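You operate a simulated robot arm through the tools that you are given. There is no shell and no other tool. Be economical: measure what you need, move in short steps, check, and stop when the job is done.

You are at the controls of a simulated robot arm. One attempt, no reset.

TASK
Put the green juice bottle on the open end of the bar away on the top of the dresser.

It is judged by the outcome, as a careful person would: the job done as asked, and still so three seconds after it is handed in. It fails if anything else is knocked over, pushed out of place, dropped, spilled or broken.

THE ROBOT
A 6-joint arm with a two-finger parallel gripper, fixed in place. Base frame: the origin is at the foot of the arm, x ahead of it, y to its left, z up; the work surface is at about z = 102. Lengths are in cm, angles in degrees, forces in N, time in s.
With the tool pointing down near the work surface it reaches from about 14 to 60 cm from the base axis. Its first joint turns from -66.0 to 66.0 degrees. Payload 2.7 kg.
The TCP is the grasp point between the finger pads, 2.3 cm short of the fingertips. In the tool frame z runs along the fingers and y along their closing line. The gripper opens to 9.4 cm. The fingers are 3.8 cm wide and 1 cm thick; the gripper's body (5.4 by 9.6 cm) begins 3.9 cm behind the TCP.
Orientation is that of the tool frame in the base frame, as a unit quaternion [w, x, y, z]. With the fingers straight down and closing along the base's y, the tool's x points along the base's -x, its y along +y and its z along -z.

THE INTERFACE
- The arm moves only by the tool step_arm. Its argument "motion" is one flat list of numbers, 4 for each row, row after row: the shift along the tool's x, y, z in cm, then the turn about the tool's z in degrees. In form: [dx, dy, dz, yaw, dx, dy, dz, yaw, ...]. A call has 1 to 10 rows; each row shifts and turns the commanded pose from where the row before left it, along the tool's axes as they then stand. "hand" is the opening in per cent of the stroke, from 0 (shut) to 100 (fully open), set as the call begins (left out, the last holds). Each row takes 0.2 s and may step no farther than 5 cm and 8.6 degrees from the row before; otherwise, or with a gripper value out of range, the whole call is refused. Where a pose cannot be reached the arm comes as near as it can. A force on the tool above 40 N (or 10 N above the force at the start of the call, whichever is more), or a blocked arm, ends the call early, and 0.2 s more pass. The fingers move at their own pace (about 4.5 cm/s each) and stop on an object; they squeeze with about 22 N. The grip force told is the motor's: it shows also when the fingers shut on nothing. Time passes only in rows, and 0.2 s behind the last, so rows that do not move let the fingers close. The reply holds the time, the measured pose of the TCP, the force on the tool along the base axes, the opening and the grip force, in the units named above and with some noise.
- Cameras (640 x 400 px; columns grow to the right, rows downward): "scene" is fixed at [8.36, -43.22, 142.39]; the picture's right is [0.72, -0.69, 0.00], its down [-0.26, -0.28, -0.92] and it looks along [0.64, 0.67, -0.38] (base axes); focal length 282 px, centre (320, 200). "wrist" rides on the gripper at [8.6, 1.6, -7.4] in the tool frame; the picture's right is [-0.18, 0.98, 0.00], its down [-0.58, -0.11, -0.81] and it looks along [-0.79, -0.15, 0.59] (tool axes); focal length 243 px, centre (320, 200). There is no depth. A picture from a camera that has moved, and an enlarged one, comes with that camera's place and axes in the base frame and with its lens.
- capture(camera): a new picture of that camera. The clock stands still meanwhile.
- enlarge(camera, box): a new picture of the part [left, top, right, bottom] of that camera's present view, enlarged. The clock stands still meanwhile.
- close_job(): hands the job in; it is judged then, once.

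Go step by step. Nothing tells you positions but the pictures and the camera data: compare them with the known pose of the tool, close in by small moves and look again before you grip or let go. The budget is 90 turns and 46 pictures, counting those below and the enlarged ones. Unless the task says otherwise, let go and move clear before handing in, and close with one line.

The tools are called after "Call:" as name(argument=value, ...) on one line, values as JSON. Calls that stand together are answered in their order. step_arm: Moves the arm, as the interface text tells. Its arguments: {"type":"object","properties":{"motion":{"type":"array","items":{"type":"number"}},"hand":{"type":"number"}},"required":["motion"]} The other tools are called the same way: capture (camera) takes a picture; enlarge (camera, box) takes an enlarged picture of a part of a camera's view; close_job () hands the job in.

At the start:

```text
clock: 0.0
position: [38.15, 8.15, 126.25]
orientation: [-0.001, 0.0, 1.0, 0.0]
contact_force: [0.1, 1.5, -0.2]
width: 9.39
grasp_force: 0.1
```

scene: 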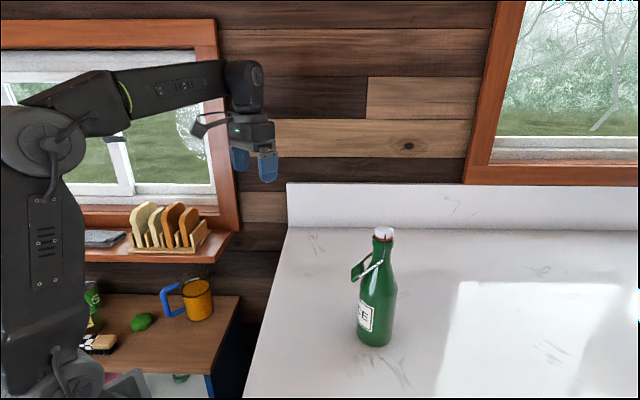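
wrist: 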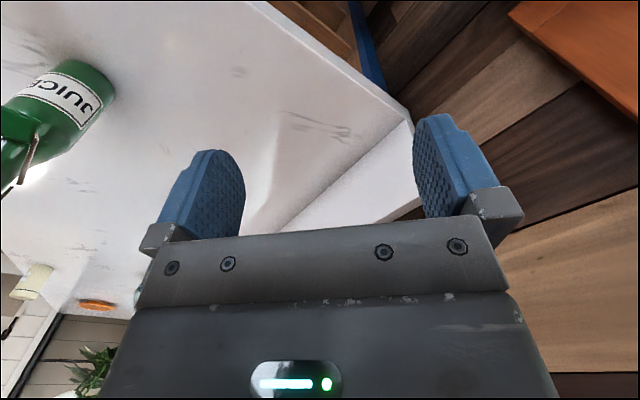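

I see the green bottle on the white bar at roughly (39.7, -24) and a wooden-topped unit at the lower left, likely the dresser. I'll look closer at both before moving.

Call:
enlarge(camera="scene", box=[70, 190, 290, 400])

Call:
enlarge(camera="scene", box=[320, 210, 440, 360])

```text
1.90 times, centred on (180, 295) of scene
camera zoom: at [8.36, -43.22, 142.39], right [0.72, -0.69, 0.0], down [-0.26, -0.28, -0.92], along [0.64, 0.67, -0.38], focal length 538 px, centre (587, 19)
```

zoom: 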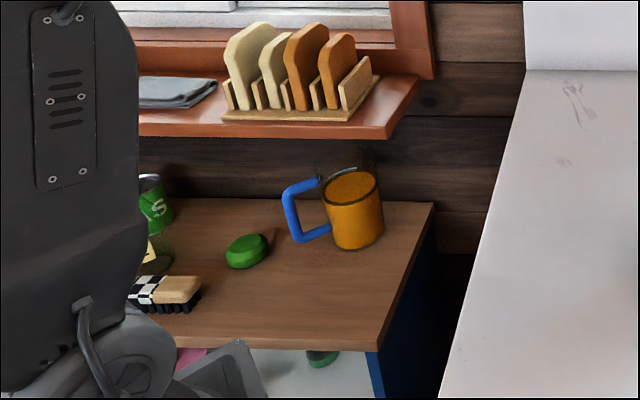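

```text
2.67 times, centred on (380, 285) of scene
camera zoom: at [8.36, -43.22, 142.39], right [0.72, -0.69, 0.0], down [-0.26, -0.28, -0.92], along [0.64, 0.67, -0.38], focal length 754 px, centre (160, -27)
```

zoom: 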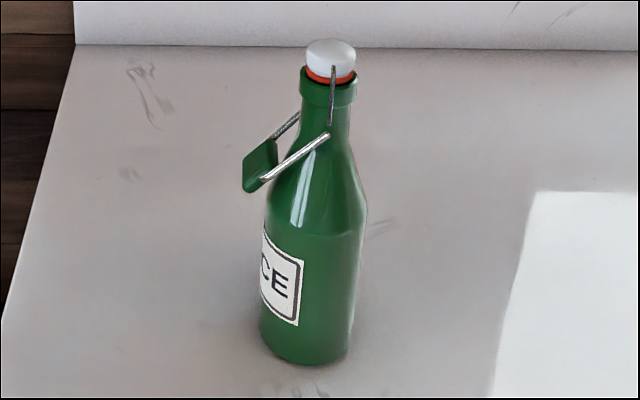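

The scene camera puts the bottle's base near (39.7, -24) with its cap at about z 123.5, and the dresser top well below the bar at about z 74. I'll lift, turn so the fingers close along the wall direction (the swing-top lever lies that way), and first look toward the dresser.

Call:
step_arm(motion=[0, 0, -4, -8, 0, 0, -4, -8, 0, 0, 0, -8, 0, 0, 0, -8, 0, 0, 0, -8, 0, 0, 0, -6], hand=100)

Call:
capture(camera="wrist")

```text
clock: 1.4
position: [37.99, 8.16, 134.25]
orientation: [0.0, -0.392, 0.92, 0.0]
contact_force: [0.7, -1.1, -0.2]
width: 9.39
grasp_force: 0.0
```

```text
41 pictures are left
camera wrist: at [31.18, 3.05, 141.63], right [-0.58, 0.81, 0.0], down [0.48, 0.34, 0.81], along [0.66, 0.47, -0.59], focal length 243 px, centre (320, 200)
```

wrist: 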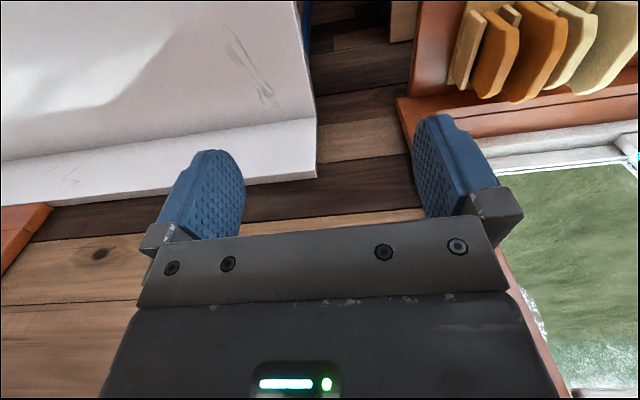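

The wrist view is upside-down (picture top is down). I'll shift back and left to look at the dresser from above.

Call:
step_arm(motion=[2, 3.6, 0, 0, 2, 3.6, 0, 0, 2, 3.6, 0, 0, 2, 3.6, 0, 0])

Call:
capture(camera="wrist")

Call:
capture(camera="scene")

```text
clock: 2.4
position: [22.27, 12.37, 134.16]
orientation: [0.0, -0.39, 0.921, -0.001]
contact_force: [0.0, -1.0, 0.0]
width: 9.43
grasp_force: 0.0
```

```text
40 pictures are left
camera wrist: at [15.28, 7.22, 141.64], right [-0.58, 0.82, 0.0], down [0.48, 0.34, 0.81], along [0.66, 0.47, -0.59], focal length 243 px, centre (320, 200)
```

wrist: 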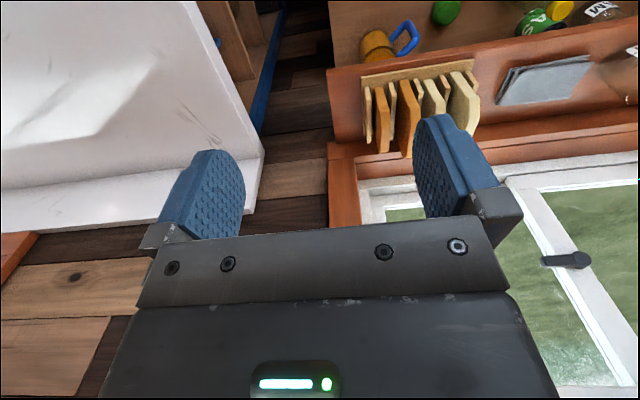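

```text
39 pictures are left
```

scene: 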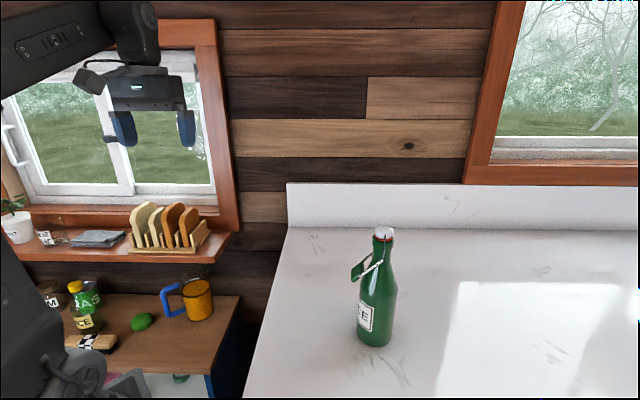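

Triangulating: dresser top z ≈ 74–75, sill front edge perpendicular ~35.6 cm out at z ≈ 101, and a free spot in front of the mug around (18, 23.7). Now I'll travel above the bottle.

Call:
step_arm(motion=[1.54, -4.19, 0, 0, 1.54, -4.19, 0, 0, 1.54, -4.19, 0, 0, 1.54, -4.19, 0, 0, 1.54, -4.19, 0, 0, 1.54, -4.19, 0, 0, 1.54, -4.19, 0, 0, 1.54, -4.19, 0, 0, 1.54, -4.19, 0, 0])

Call:
capture(camera="wrist")

Call:
capture(camera="scene")

```text
clock: 4.4
position: [38.39, -23.22, 131.45]
orientation: [0.001, -0.392, 0.92, -0.001]
contact_force: [0.2, -0.1, 0.4]
width: 9.41
grasp_force: 0.1
out of reach, approached as far as the arm can: row 8, 9
```

```text
38 pictures are left
camera wrist: at [31.5, -28.26, 138.82], right [-0.58, 0.81, 0.0], down [0.48, 0.34, 0.81], along [0.66, 0.47, -0.59], focal length 243 px, centre (320, 200)
```

wrist: 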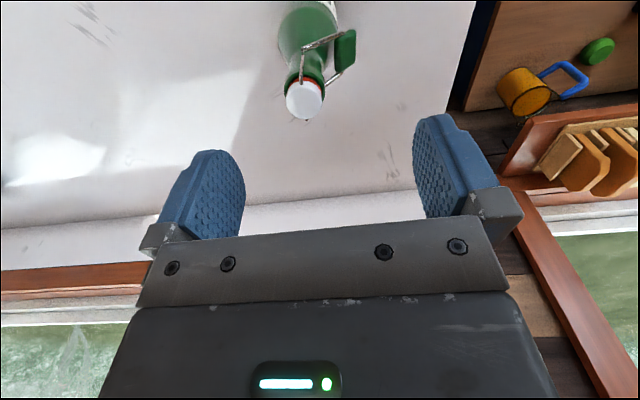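

```text
37 pictures are left
```

scene: 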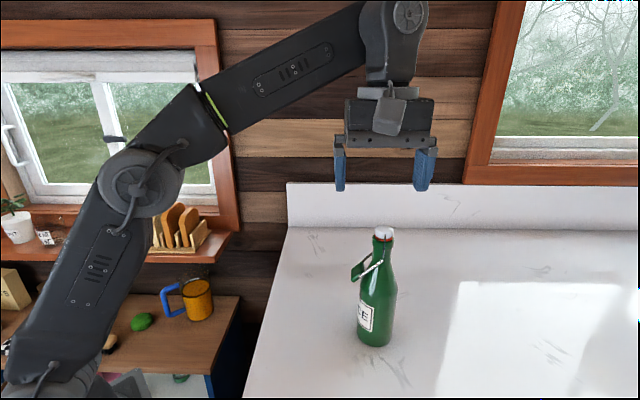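

The cap agrees in both cameras at about (39.6, -23.75, 123.5). Let me enlarge the bottle's clip to choose the grip direction.

Call:
enlarge(camera="wrist", box=[250, 0, 400, 125])

```text
3.20 times, centred on (325, 62) of wrist
camera zoom: at [31.5, -28.26, 138.82], right [-0.58, 0.81, 0.0], down [0.48, 0.34, 0.81], along [0.66, 0.47, -0.59], focal length 776 px, centre (304, 640)
```

zoom: 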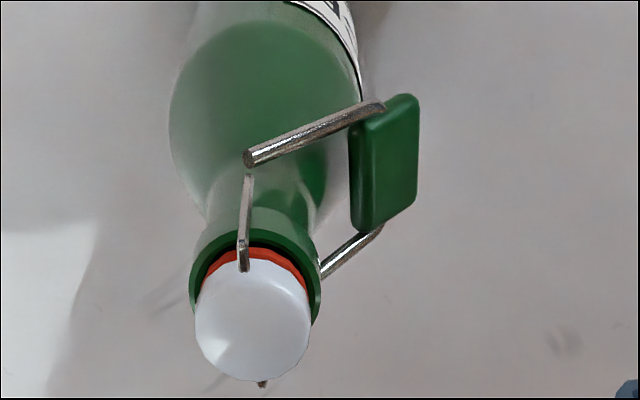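

The lever lies along the finger closing direction, with wires falling from z≈119 at the neck; the lip (≈3.1 cm wide) is at about z 121–122. I'll lower part way and re-measure.

Call:
step_arm(motion=[0, 0, 2, 0, 0, 0, 2, 0])

```text
clock: 5.0
position: [38.43, -22.93, 127.4]
orientation: [0.001, -0.39, 0.921, -0.001]
contact_force: [-0.1, 0.5, 0.5]
width: 9.4
grasp_force: 0.0
```

The commanded pose follows the measured one. Centering over the cap now.

Call:
step_arm(motion=[-0.22, -1.41, 0, 0, 0, 0, 0, 0])

Call:
capture(camera="wrist")

Call:
enlarge(camera="scene", box=[310, 150, 450, 290])

```text
clock: 5.6
position: [39.56, -23.83, 127.53]
orientation: [-0.001, -0.39, 0.921, 0.0]
contact_force: [0.1, -0.5, 0.6]
width: 9.41
grasp_force: 0.1
```

```text
35 pictures are left
camera wrist: at [32.61, -28.87, 134.93], right [-0.58, 0.82, 0.0], down [0.48, 0.34, 0.81], along [0.66, 0.47, -0.59], focal length 243 px, centre (320, 200)
```

wrist: 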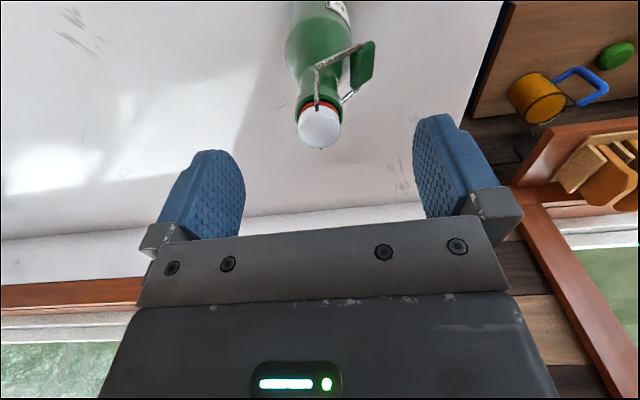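

```text
2.86 times, centred on (380, 220) of scene
camera zoom: at [8.36, -43.22, 142.39], right [0.72, -0.69, 0.0], down [-0.26, -0.28, -0.92], along [0.64, 0.67, -0.38], focal length 807 px, centre (149, 143)
```

zoom: 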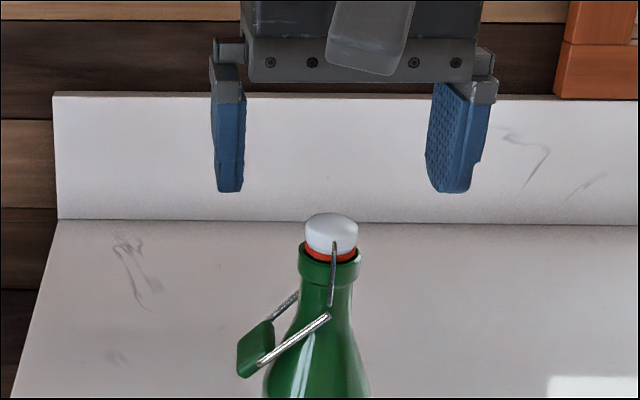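

Alignment is good. Descending straight to z≈120.9 in small steps.

Call:
step_arm(motion=[0, 0, 2, 0, 0, 0, 2, 0, 0, 0, 1, 0, 0, 0, 0.8, 0, 0, 0, 0.8, 0])

Call:
enlarge(camera="scene", box=[310, 150, 450, 290])

Call:
capture(camera="wrist")

```text
clock: 6.8
position: [39.75, -23.8, 121.07]
orientation: [0.0, -0.39, 0.921, 0.0]
contact_force: [-0.2, 0.6, 0.4]
width: 9.4
grasp_force: 0.0
```

```text
2.86 times, centred on (380, 220) of scene
camera zoom: at [8.36, -43.22, 142.39], right [0.72, -0.69, 0.0], down [-0.26, -0.28, -0.92], along [0.64, 0.67, -0.38], focal length 807 px, centre (149, 143)
```

zoom: 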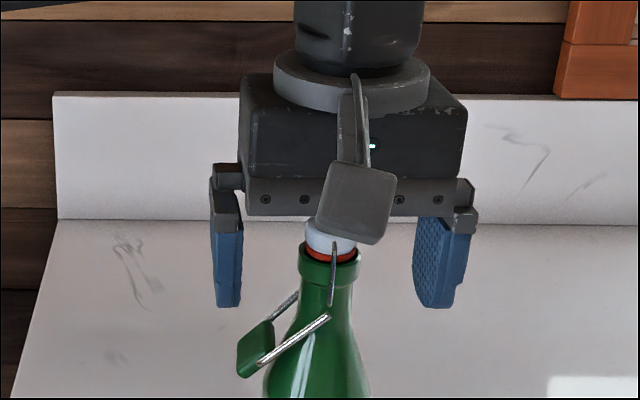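

```text
32 pictures are left
camera wrist: at [32.77, -28.94, 128.4], right [-0.58, 0.82, 0.0], down [0.48, 0.34, 0.81], along [0.66, 0.47, -0.59], focal length 243 px, centre (320, 200)
```

wrist: 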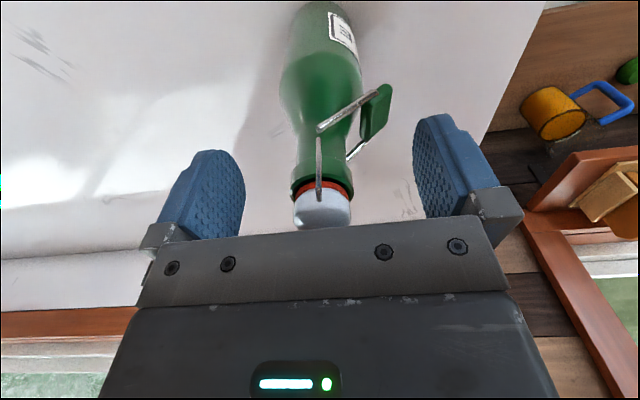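

The lip sits between the pads; I'll raise 0.4 cm so the left fingertip clears the lever wires, then close.

Call:
step_arm(motion=[0, 0, -0.4, 0, 0, 0, 0, 0])

Call:
step_arm(motion=[0, 0, 0, 0, 0, 0, 0, 0, 0, 0, 0, 0, 0, 0, 0, 0, 0, 0, 0, 0], hand=0)

Call:
enlarge(camera="scene", box=[310, 210, 450, 350])

Call:
capture(camera="wrist")

```text
clock: 7.4
position: [39.65, -23.77, 121.43]
orientation: [0.0, -0.391, 0.92, -0.001]
contact_force: [-0.7, 0.2, -0.4]
width: 9.42
grasp_force: 0.0
```

```text
clock: 8.6
position: [39.64, -23.82, 121.38]
orientation: [0.0, -0.39, 0.921, 0.0]
contact_force: [0.7, -1.6, 0.3]
width: 2.94
grasp_force: 22.1
```

```text
2.86 times, centred on (380, 280) of scene
camera zoom: at [8.36, -43.23, 142.39], right [0.72, -0.69, 0.0], down [-0.26, -0.28, -0.92], along [0.64, 0.67, -0.38], focal length 807 px, centre (149, -29)
```

zoom: 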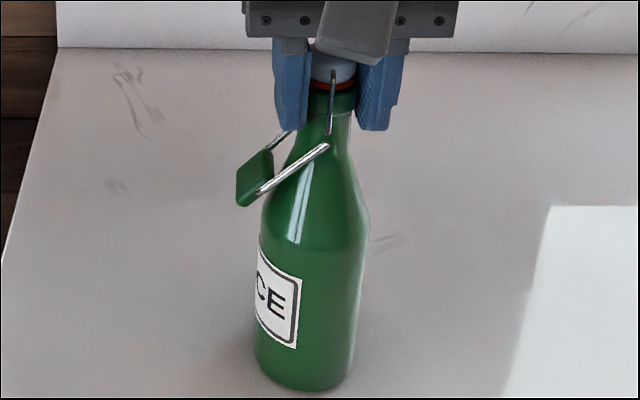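

```text
30 pictures are left
camera wrist: at [32.73, -28.97, 128.79], right [-0.58, 0.82, 0.0], down [0.48, 0.34, 0.81], along [0.66, 0.47, -0.59], focal length 243 px, centre (320, 200)
```

wrist: 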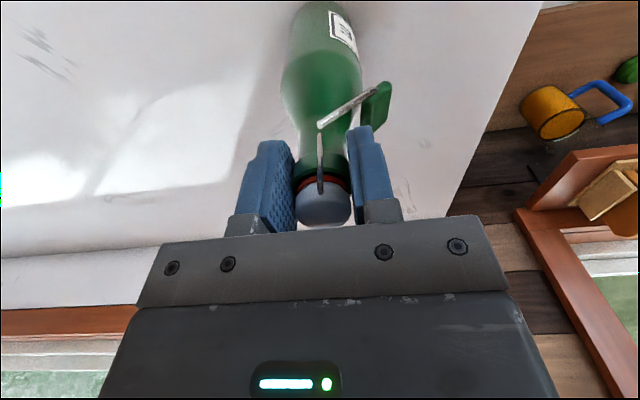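

Gripped at the lip (2.94 cm, 22 N), bottle upright. Lifting gently.

Call:
step_arm(motion=[0, 0, -0.3, 0, 0, 0, -0.7, 0, 0, 0, -1, 0, 0, 0, -1, 0, 0, 0, -1, 0])

Call:
capture(camera="scene")

```text
clock: 9.8
position: [39.73, -23.74, 125.27]
orientation: [0.0, -0.392, 0.92, 0.0]
contact_force: [-0.5, 0.0, -3.5]
width: 2.92
grasp_force: 22.3
```

```text
29 pictures are left
```

scene: 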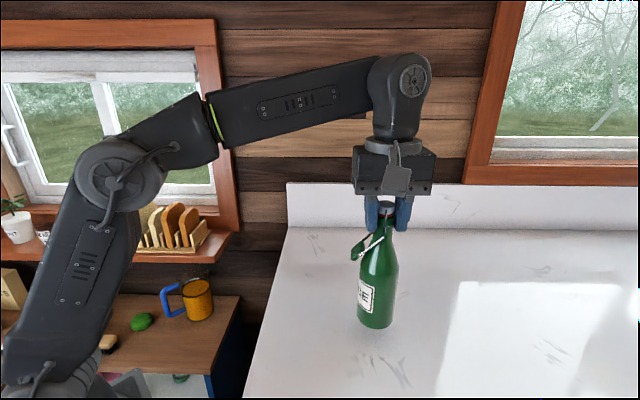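

The bottle is lifted cleanly. Carrying it along toward the dresser in modest steps.

Call:
step_arm(motion=[-0.3, 1, -0.4, 0, -0.7, 2, -0.4, 0, -1.1, 3, -0.4, 0, -1.2, 3.3, -0.4, 0, -1.2, 3.3, -0.4, 0, -1.2, 3.3, -0.4, 0, -1.2, 3.3, -0.4, 0, -1.1, 3, -0.2, 0, -0.7, 2, 0, 0, -0.3, 1, 0, 0])

```text
clock: 12.0
position: [27.6, 0.36, 128.29]
orientation: [0.0, -0.392, 0.92, 0.0]
contact_force: [0.3, -0.2, -5.0]
width: 2.93
grasp_force: 22.2
```

Call:
step_arm(motion=[-0.4, 1, -0.3, 0, -0.8, 2, -0.3, 0, -1.1, 2.9, -0.3, 0, -1.2, 3.1, -0.3, 0, -1.2, 3.1, 0, 0, -1.2, 3.1, 0, 0, -1.2, 3.1, 0, 0, -0.9, 2.4, 0, 0, -0.6, 1.6, 0, 0, -0.4, 0.8, 0, 0])

Call:
capture(camera="scene")

Call:
capture(camera="wrist")

```text
clock: 14.2
position: [17.56, 22.78, 129.45]
orientation: [0.0, -0.391, 0.92, 0.0]
contact_force: [-0.1, 0.4, -2.4]
width: 2.91
grasp_force: 22.2
```

```text
28 pictures are left
```

scene: 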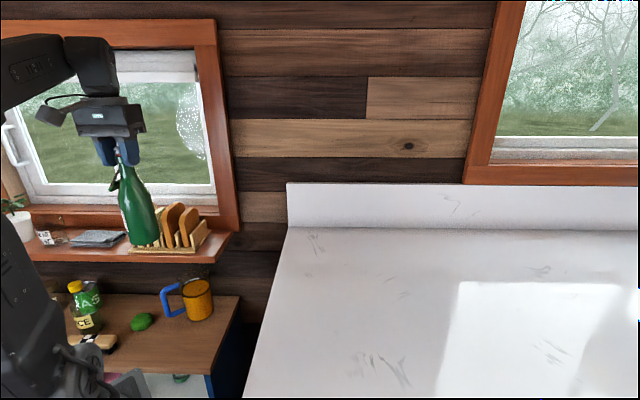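

```text
27 pictures are left
camera wrist: at [10.54, 17.67, 136.87], right [-0.58, 0.82, 0.0], down [0.48, 0.34, 0.81], along [0.66, 0.47, -0.59], focal length 243 px, centre (320, 200)
```

wrist: 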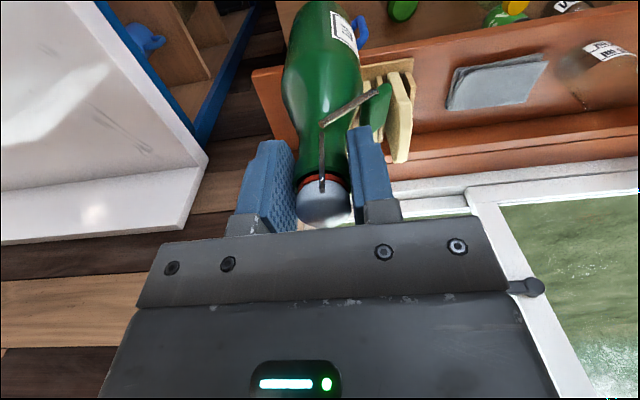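

The bottle is in front of the window, above the wooden-topped unit. Before lowering, I'll check that this unit is really the dresser and look at the other wooden-and-blue structure by the bar.

Call:
enlarge(camera="wrist", box=[60, 0, 300, 150])

Call:
enlarge(camera="scene", box=[30, 260, 250, 400])

```text
2.67 times, centred on (180, 75) of wrist
camera zoom: at [10.54, 17.67, 136.87], right [-0.58, 0.82, 0.0], down [0.48, 0.34, 0.81], along [0.66, 0.47, -0.59], focal length 647 px, centre (693, 533)
```

zoom: 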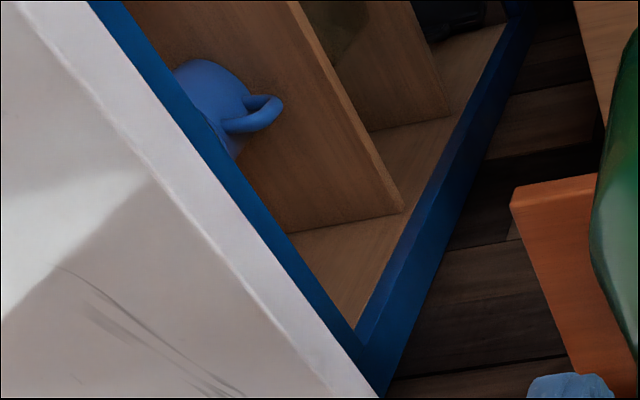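

```text
2.86 times, centred on (140, 330) of scene
camera zoom: at [8.36, -43.22, 142.39], right [0.72, -0.69, 0.0], down [-0.26, -0.28, -0.92], along [0.64, 0.67, -0.38], focal length 807 px, centre (834, -171)
```

zoom: 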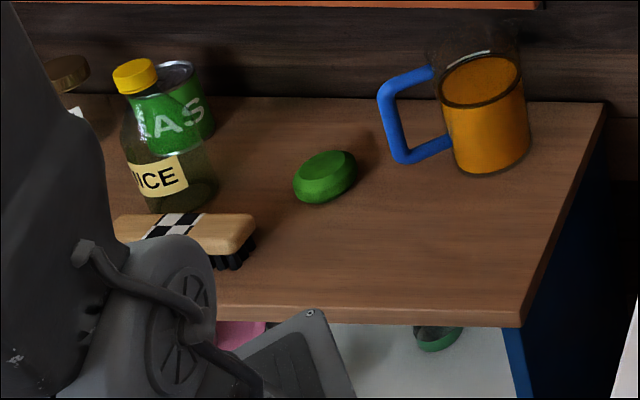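

This unit, with its open drawer under the wooden top, is the dresser, and the bar end has only cubbies. I'll shift slightly to (17.9, 23.8) and descend part way, watching the sill clearance.

Call:
step_arm(motion=[-0.5, 0.15, 0.5, 0, -0.5, 0.15, 1.5, 0, 0, 0, 2.5, 0, 0, 0, 2.5, 0, 0, 0, 2.5, 0, 0, 0, 2.5, 0, 0, 0, 2.5, 0, 0, 0, 1.5, 0, 0, 0, 0.5, 0])

Call:
capture(camera="scene")

Call:
capture(camera="wrist")

```text
clock: 16.2
position: [17.73, 23.55, 112.97]
orientation: [0.001, -0.391, 0.92, -0.001]
contact_force: [0.4, -0.4, -3.9]
width: 2.92
grasp_force: 22.3
```

```text
24 pictures are left
```

scene: 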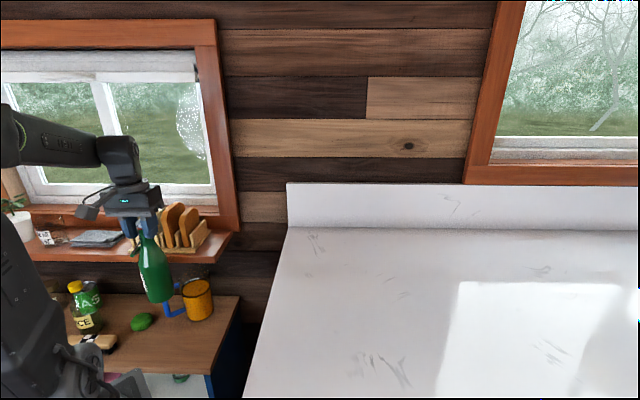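

```text
23 pictures are left
camera wrist: at [10.84, 18.43, 120.39], right [-0.58, 0.82, 0.0], down [0.48, 0.34, 0.81], along [0.66, 0.47, -0.59], focal length 243 px, centre (320, 200)
```

wrist: 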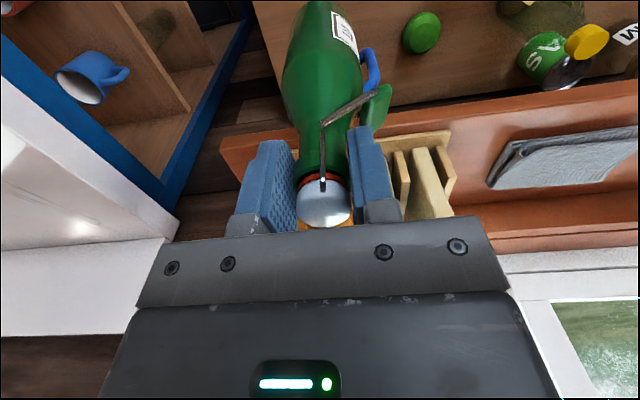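

Clear of the sill so far. Second estimate puts the dresser top near z 75, so contact should come at TCP ≈ 94.4; descending to about 98.

Call:
step_arm(motion=[0, 0, 1, 0, 0, 0, 2, 0, 0, 0, 2.2, 0, 0, 0, 2.2, 0, 0, 0, 2.2, 0, 0, 0, 2.2, 0, 0, 0, 1.6, 0, 0, 0, 1, 0, 0, 0, 0.5, 0])

Call:
enlarge(camera="scene", box=[60, 200, 280, 400])

Call:
capture(camera="wrist")

```text
clock: 18.2
position: [17.81, 23.63, 98.01]
orientation: [0.0, -0.39, 0.921, 0.0]
contact_force: [-0.5, 0.1, -3.6]
width: 2.9
grasp_force: 22.1
```

```text
2.00 times, centred on (170, 300) of scene
camera zoom: at [8.36, -43.22, 142.39], right [0.72, -0.69, 0.0], down [-0.26, -0.28, -0.92], along [0.64, 0.67, -0.38], focal length 565 px, centre (620, 0)
```

zoom: 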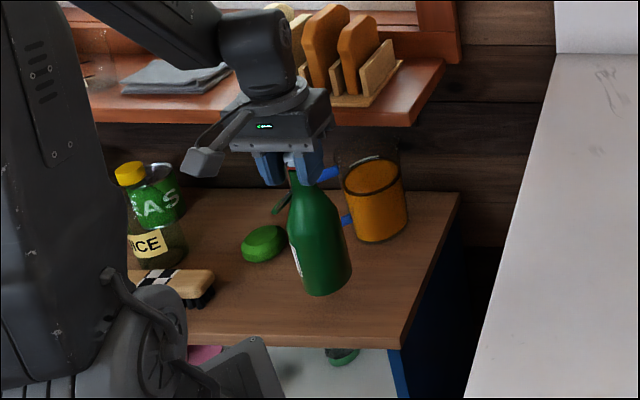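

```text
21 pictures are left
camera wrist: at [10.91, 18.42, 105.5], right [-0.58, 0.82, 0.0], down [0.48, 0.34, 0.81], along [0.66, 0.47, -0.59], focal length 243 px, centre (320, 200)
```

wrist: 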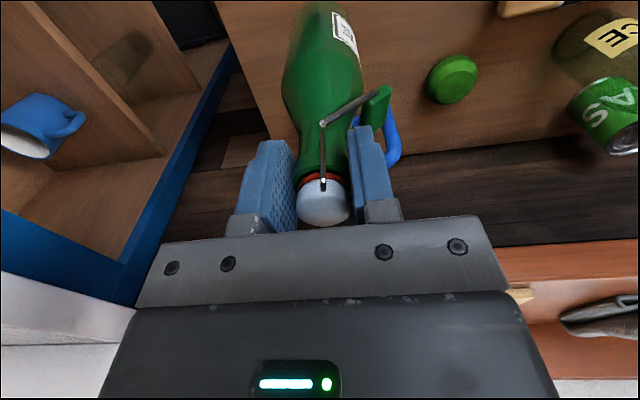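

Everything is clear; about 3.5–4 cm remain. Descending slowly while watching the force.

Call:
step_arm(motion=[0, 0, 0.6, 0, 0, 0, 0.8, 0, 0, 0, 0.8, 0, 0, 0, 0.4, 0])

Call:
step_arm(motion=[0, 0, 0.2, 0, 0, 0, 0.2, 0])

Call:
enlarge(camera="scene", box=[120, 260, 240, 380])

```text
clock: 19.2
position: [17.74, 23.5, 95.64]
orientation: [0.0, -0.391, 0.92, 0.001]
contact_force: [0.3, -0.3, -3.1]
width: 2.93
grasp_force: 22.6
```

```text
clock: 19.8
position: [17.77, 23.47, 95.01]
orientation: [0.0, -0.391, 0.921, 0.0]
contact_force: [0.0, -0.3, -2.8]
width: 2.92
grasp_force: 21.9
```

```text
3.33 times, centred on (180, 320) of scene
camera zoom: at [8.36, -43.22, 142.39], right [0.72, -0.69, 0.0], down [-0.26, -0.28, -0.92], along [0.64, 0.67, -0.38], focal length 942 px, centre (787, -200)
```

zoom: 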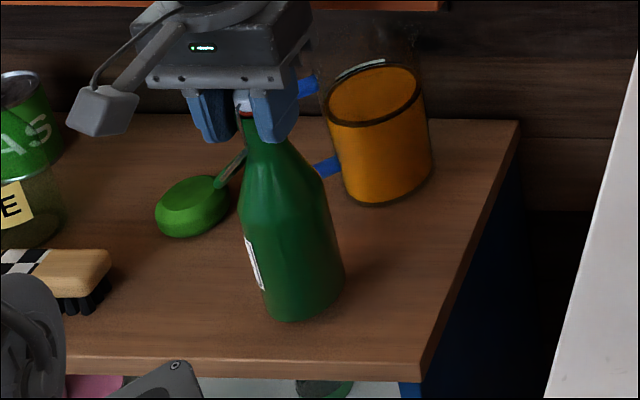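

The bottle base is well inside the front edge and nearly down. Continuing in 0.2 cm steps.

Call:
step_arm(motion=[0, 0, 0.2, 0, 0, 0, 0.2, 0])

Call:
step_arm(motion=[0, 0, 0.2, 0])

Call:
step_arm(motion=[0, 0, 0.2, 0])

```text
clock: 20.4
position: [17.73, 23.56, 94.65]
orientation: [0.001, -0.39, 0.921, 0.0]
contact_force: [-0.1, 0.3, -3.0]
width: 2.9
grasp_force: 21.9
```

```text
clock: 20.8
position: [17.74, 23.61, 94.51]
orientation: [0.0, -0.39, 0.921, 0.0]
contact_force: [0.8, 0.0, -2.7]
width: 2.94
grasp_force: 22.0
```

```text
clock: 21.2
position: [17.75, 23.63, 94.16]
orientation: [-0.001, -0.391, 0.921, -0.001]
contact_force: [-0.7, 1.0, -3.3]
width: 2.91
grasp_force: 22.0
```

Call:
step_arm(motion=[0, 0, 0.2, 0])

Call:
step_arm(motion=[0, 0, 0.2, 0])

Call:
enlarge(camera="scene", box=[120, 260, 240, 380])

```text
clock: 21.6
position: [17.79, 23.5, 94.02]
orientation: [-0.001, -0.391, 0.921, 0.0]
contact_force: [0.6, -0.4, -3.3]
width: 2.92
grasp_force: 22.1
```

```text
clock: 22.0
position: [17.85, 23.68, 93.85]
orientation: [0.0, -0.391, 0.92, 0.0]
contact_force: [0.6, 0.4, -3.6]
width: 2.9
grasp_force: 22.0
```

```text
3.33 times, centred on (180, 320) of scene
camera zoom: at [8.36, -43.22, 142.39], right [0.72, -0.69, 0.0], down [-0.26, -0.28, -0.92], along [0.64, 0.67, -0.38], focal length 942 px, centre (787, -200)
```

zoom: 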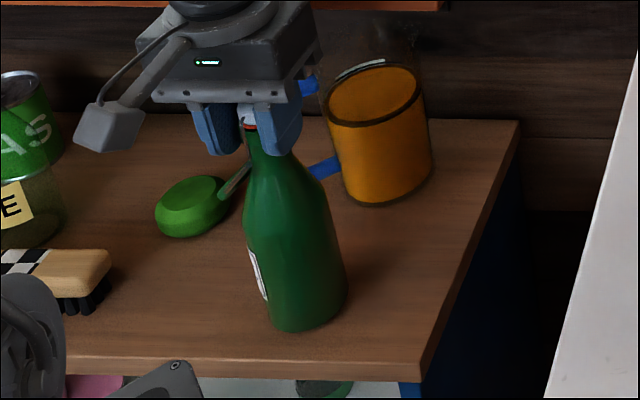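

No contact yet; the force still shows the hanging weight. Continuing.

Call:
step_arm(motion=[0, 0, 0.2, 0])

Call:
step_arm(motion=[0, 0, 0.2, 0])

Call:
step_arm(motion=[0, 0, 0.2, 0])

```text
clock: 22.4
position: [17.73, 23.73, 93.61]
orientation: [0.0, -0.391, 0.92, -0.001]
contact_force: [-0.7, 0.5, -3.4]
width: 2.96
grasp_force: 22.1
```

```text
clock: 22.8
position: [17.87, 23.69, 93.55]
orientation: [0.002, -0.391, 0.92, 0.001]
contact_force: [-0.9, -2.9, 16.5]
width: 2.93
grasp_force: 21.8
```

```text
clock: 23.2
position: [17.98, 23.78, 93.36]
orientation: [0.002, -0.391, 0.92, 0.0]
contact_force: [-1.4, 1.2, 16.5]
width: 2.93
grasp_force: 22.1
```

Contact at TCP ≈ 93.5, which puts the base at z ≈ 74 as expected. Backing off slightly to unload and checking before releasing.

Call:
step_arm(motion=[0, 0, -0.25, 0, 0, 0, 0, 0])

Call:
enlarge(camera="scene", box=[100, 220, 260, 380])

Call:
capture(camera="wrist")

```text
clock: 23.8
position: [17.75, 23.57, 93.52]
orientation: [-0.001, -0.391, 0.92, -0.001]
contact_force: [1.2, -0.3, -2.6]
width: 2.92
grasp_force: 21.6
```

```text
2.50 times, centred on (180, 300) of scene
camera zoom: at [8.36, -43.22, 142.39], right [0.72, -0.69, 0.0], down [-0.26, -0.28, -0.92], along [0.64, 0.67, -0.38], focal length 706 px, centre (670, -50)
```

zoom: 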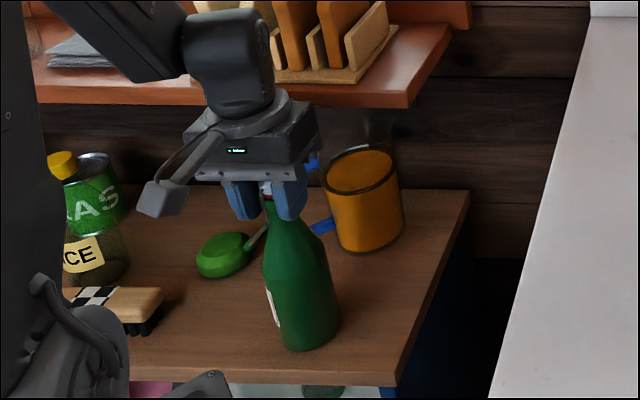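

```text
17 pictures are left
camera wrist: at [10.83, 18.46, 100.91], right [-0.58, 0.82, 0.0], down [0.48, 0.34, 0.81], along [0.66, 0.47, -0.59], focal length 243 px, centre (320, 200)
```

wrist: 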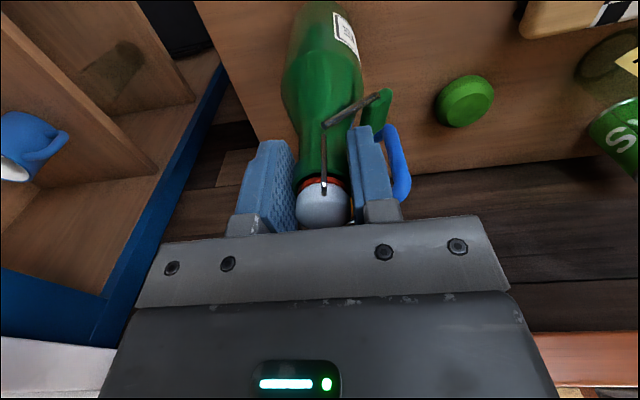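

The bottle stands within the dresser top with margin at the edge. Lowering 0.15 cm to seat it, then opening.

Call:
step_arm(motion=[0, 0, 0.15, 0, 0, 0, 0, 0])

Call:
step_arm(motion=[0, 0, 0, 0, 0, 0, 0, 0, 0, 0, 0, 0, 0, 0, 0, 0], hand=75)

Call:
capture(camera="wrist")

Call:
enlarge(camera="scene", box=[100, 220, 260, 380])

```text
clock: 24.4
position: [17.76, 23.57, 93.47]
orientation: [-0.001, -0.39, 0.921, 0.0]
contact_force: [-0.2, -0.1, -2.3]
width: 2.93
grasp_force: 22.4
```

```text
clock: 25.4
position: [17.81, 23.62, 93.43]
orientation: [0.0, -0.39, 0.921, 0.0]
contact_force: [0.0, 0.4, 0.3]
width: 7.07
grasp_force: 0.1
```

```text
16 pictures are left
camera wrist: at [10.84, 18.51, 100.8], right [-0.58, 0.82, 0.0], down [0.48, 0.34, 0.81], along [0.66, 0.47, -0.59], focal length 243 px, centre (320, 200)
```

wrist: 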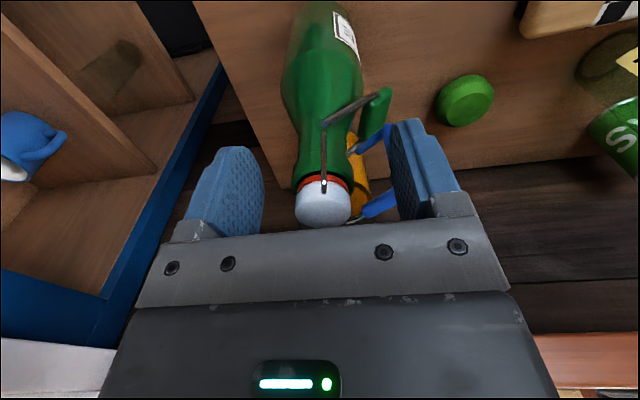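

```text
2.50 times, centred on (180, 300) of scene
camera zoom: at [8.36, -43.22, 142.39], right [0.72, -0.69, 0.0], down [-0.26, -0.28, -0.92], along [0.64, 0.67, -0.38], focal length 706 px, centre (670, -50)
```

zoom: 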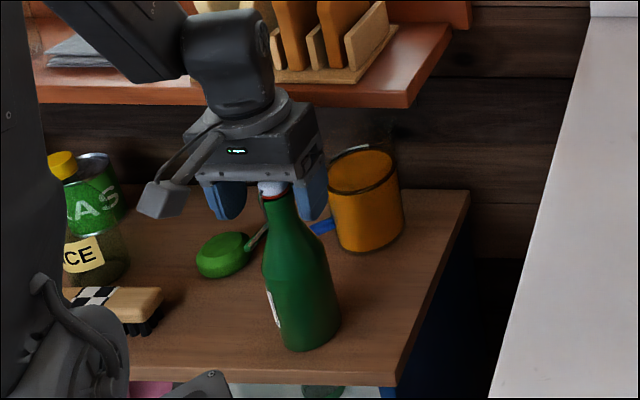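

Released and standing upright. Rising straight up, then clear.

Call:
step_arm(motion=[0, 0, -0.5, 0, 0, 0, -1, 0, 0, 0, -1.5, 0, 0, 0, -2, 0, 0, 0, -2.5, 0, 0, 0, -3, 0, 0, 0, -3, 0, 0, 0, -3, 0, 0, 0, -3, 0])

Call:
step_arm(motion=[0, 0, -3, 0, 0, -3, -1, 0, 0, -3, 0, 0, 0, -3, 0, 0, 0, -2, 0, 0])

Call:
capture(camera="scene")

```text
clock: 27.4
position: [17.76, 23.47, 113.03]
orientation: [0.0, -0.391, 0.92, 0.0]
contact_force: [0.1, 0.9, 0.5]
width: 7.07
grasp_force: 0.0
```

```text
clock: 28.6
position: [25.64, 15.74, 116.87]
orientation: [0.0, -0.391, 0.92, 0.0]
contact_force: [-0.3, -0.1, -0.5]
width: 7.06
grasp_force: 0.1
```

```text
14 pictures are left
```

scene: 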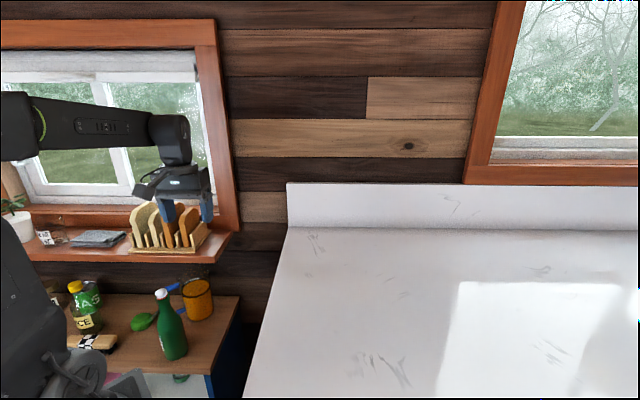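

The bottle stands upright on the dresser top, nothing else has moved, and the arm is clear. I'm handing in.

Call:
close_job()

```text
The job is handed in.
```

The green juice bottle now stands upright on top of the dresser. The gripper has let go and moved clear, and nothing else was disturbed.
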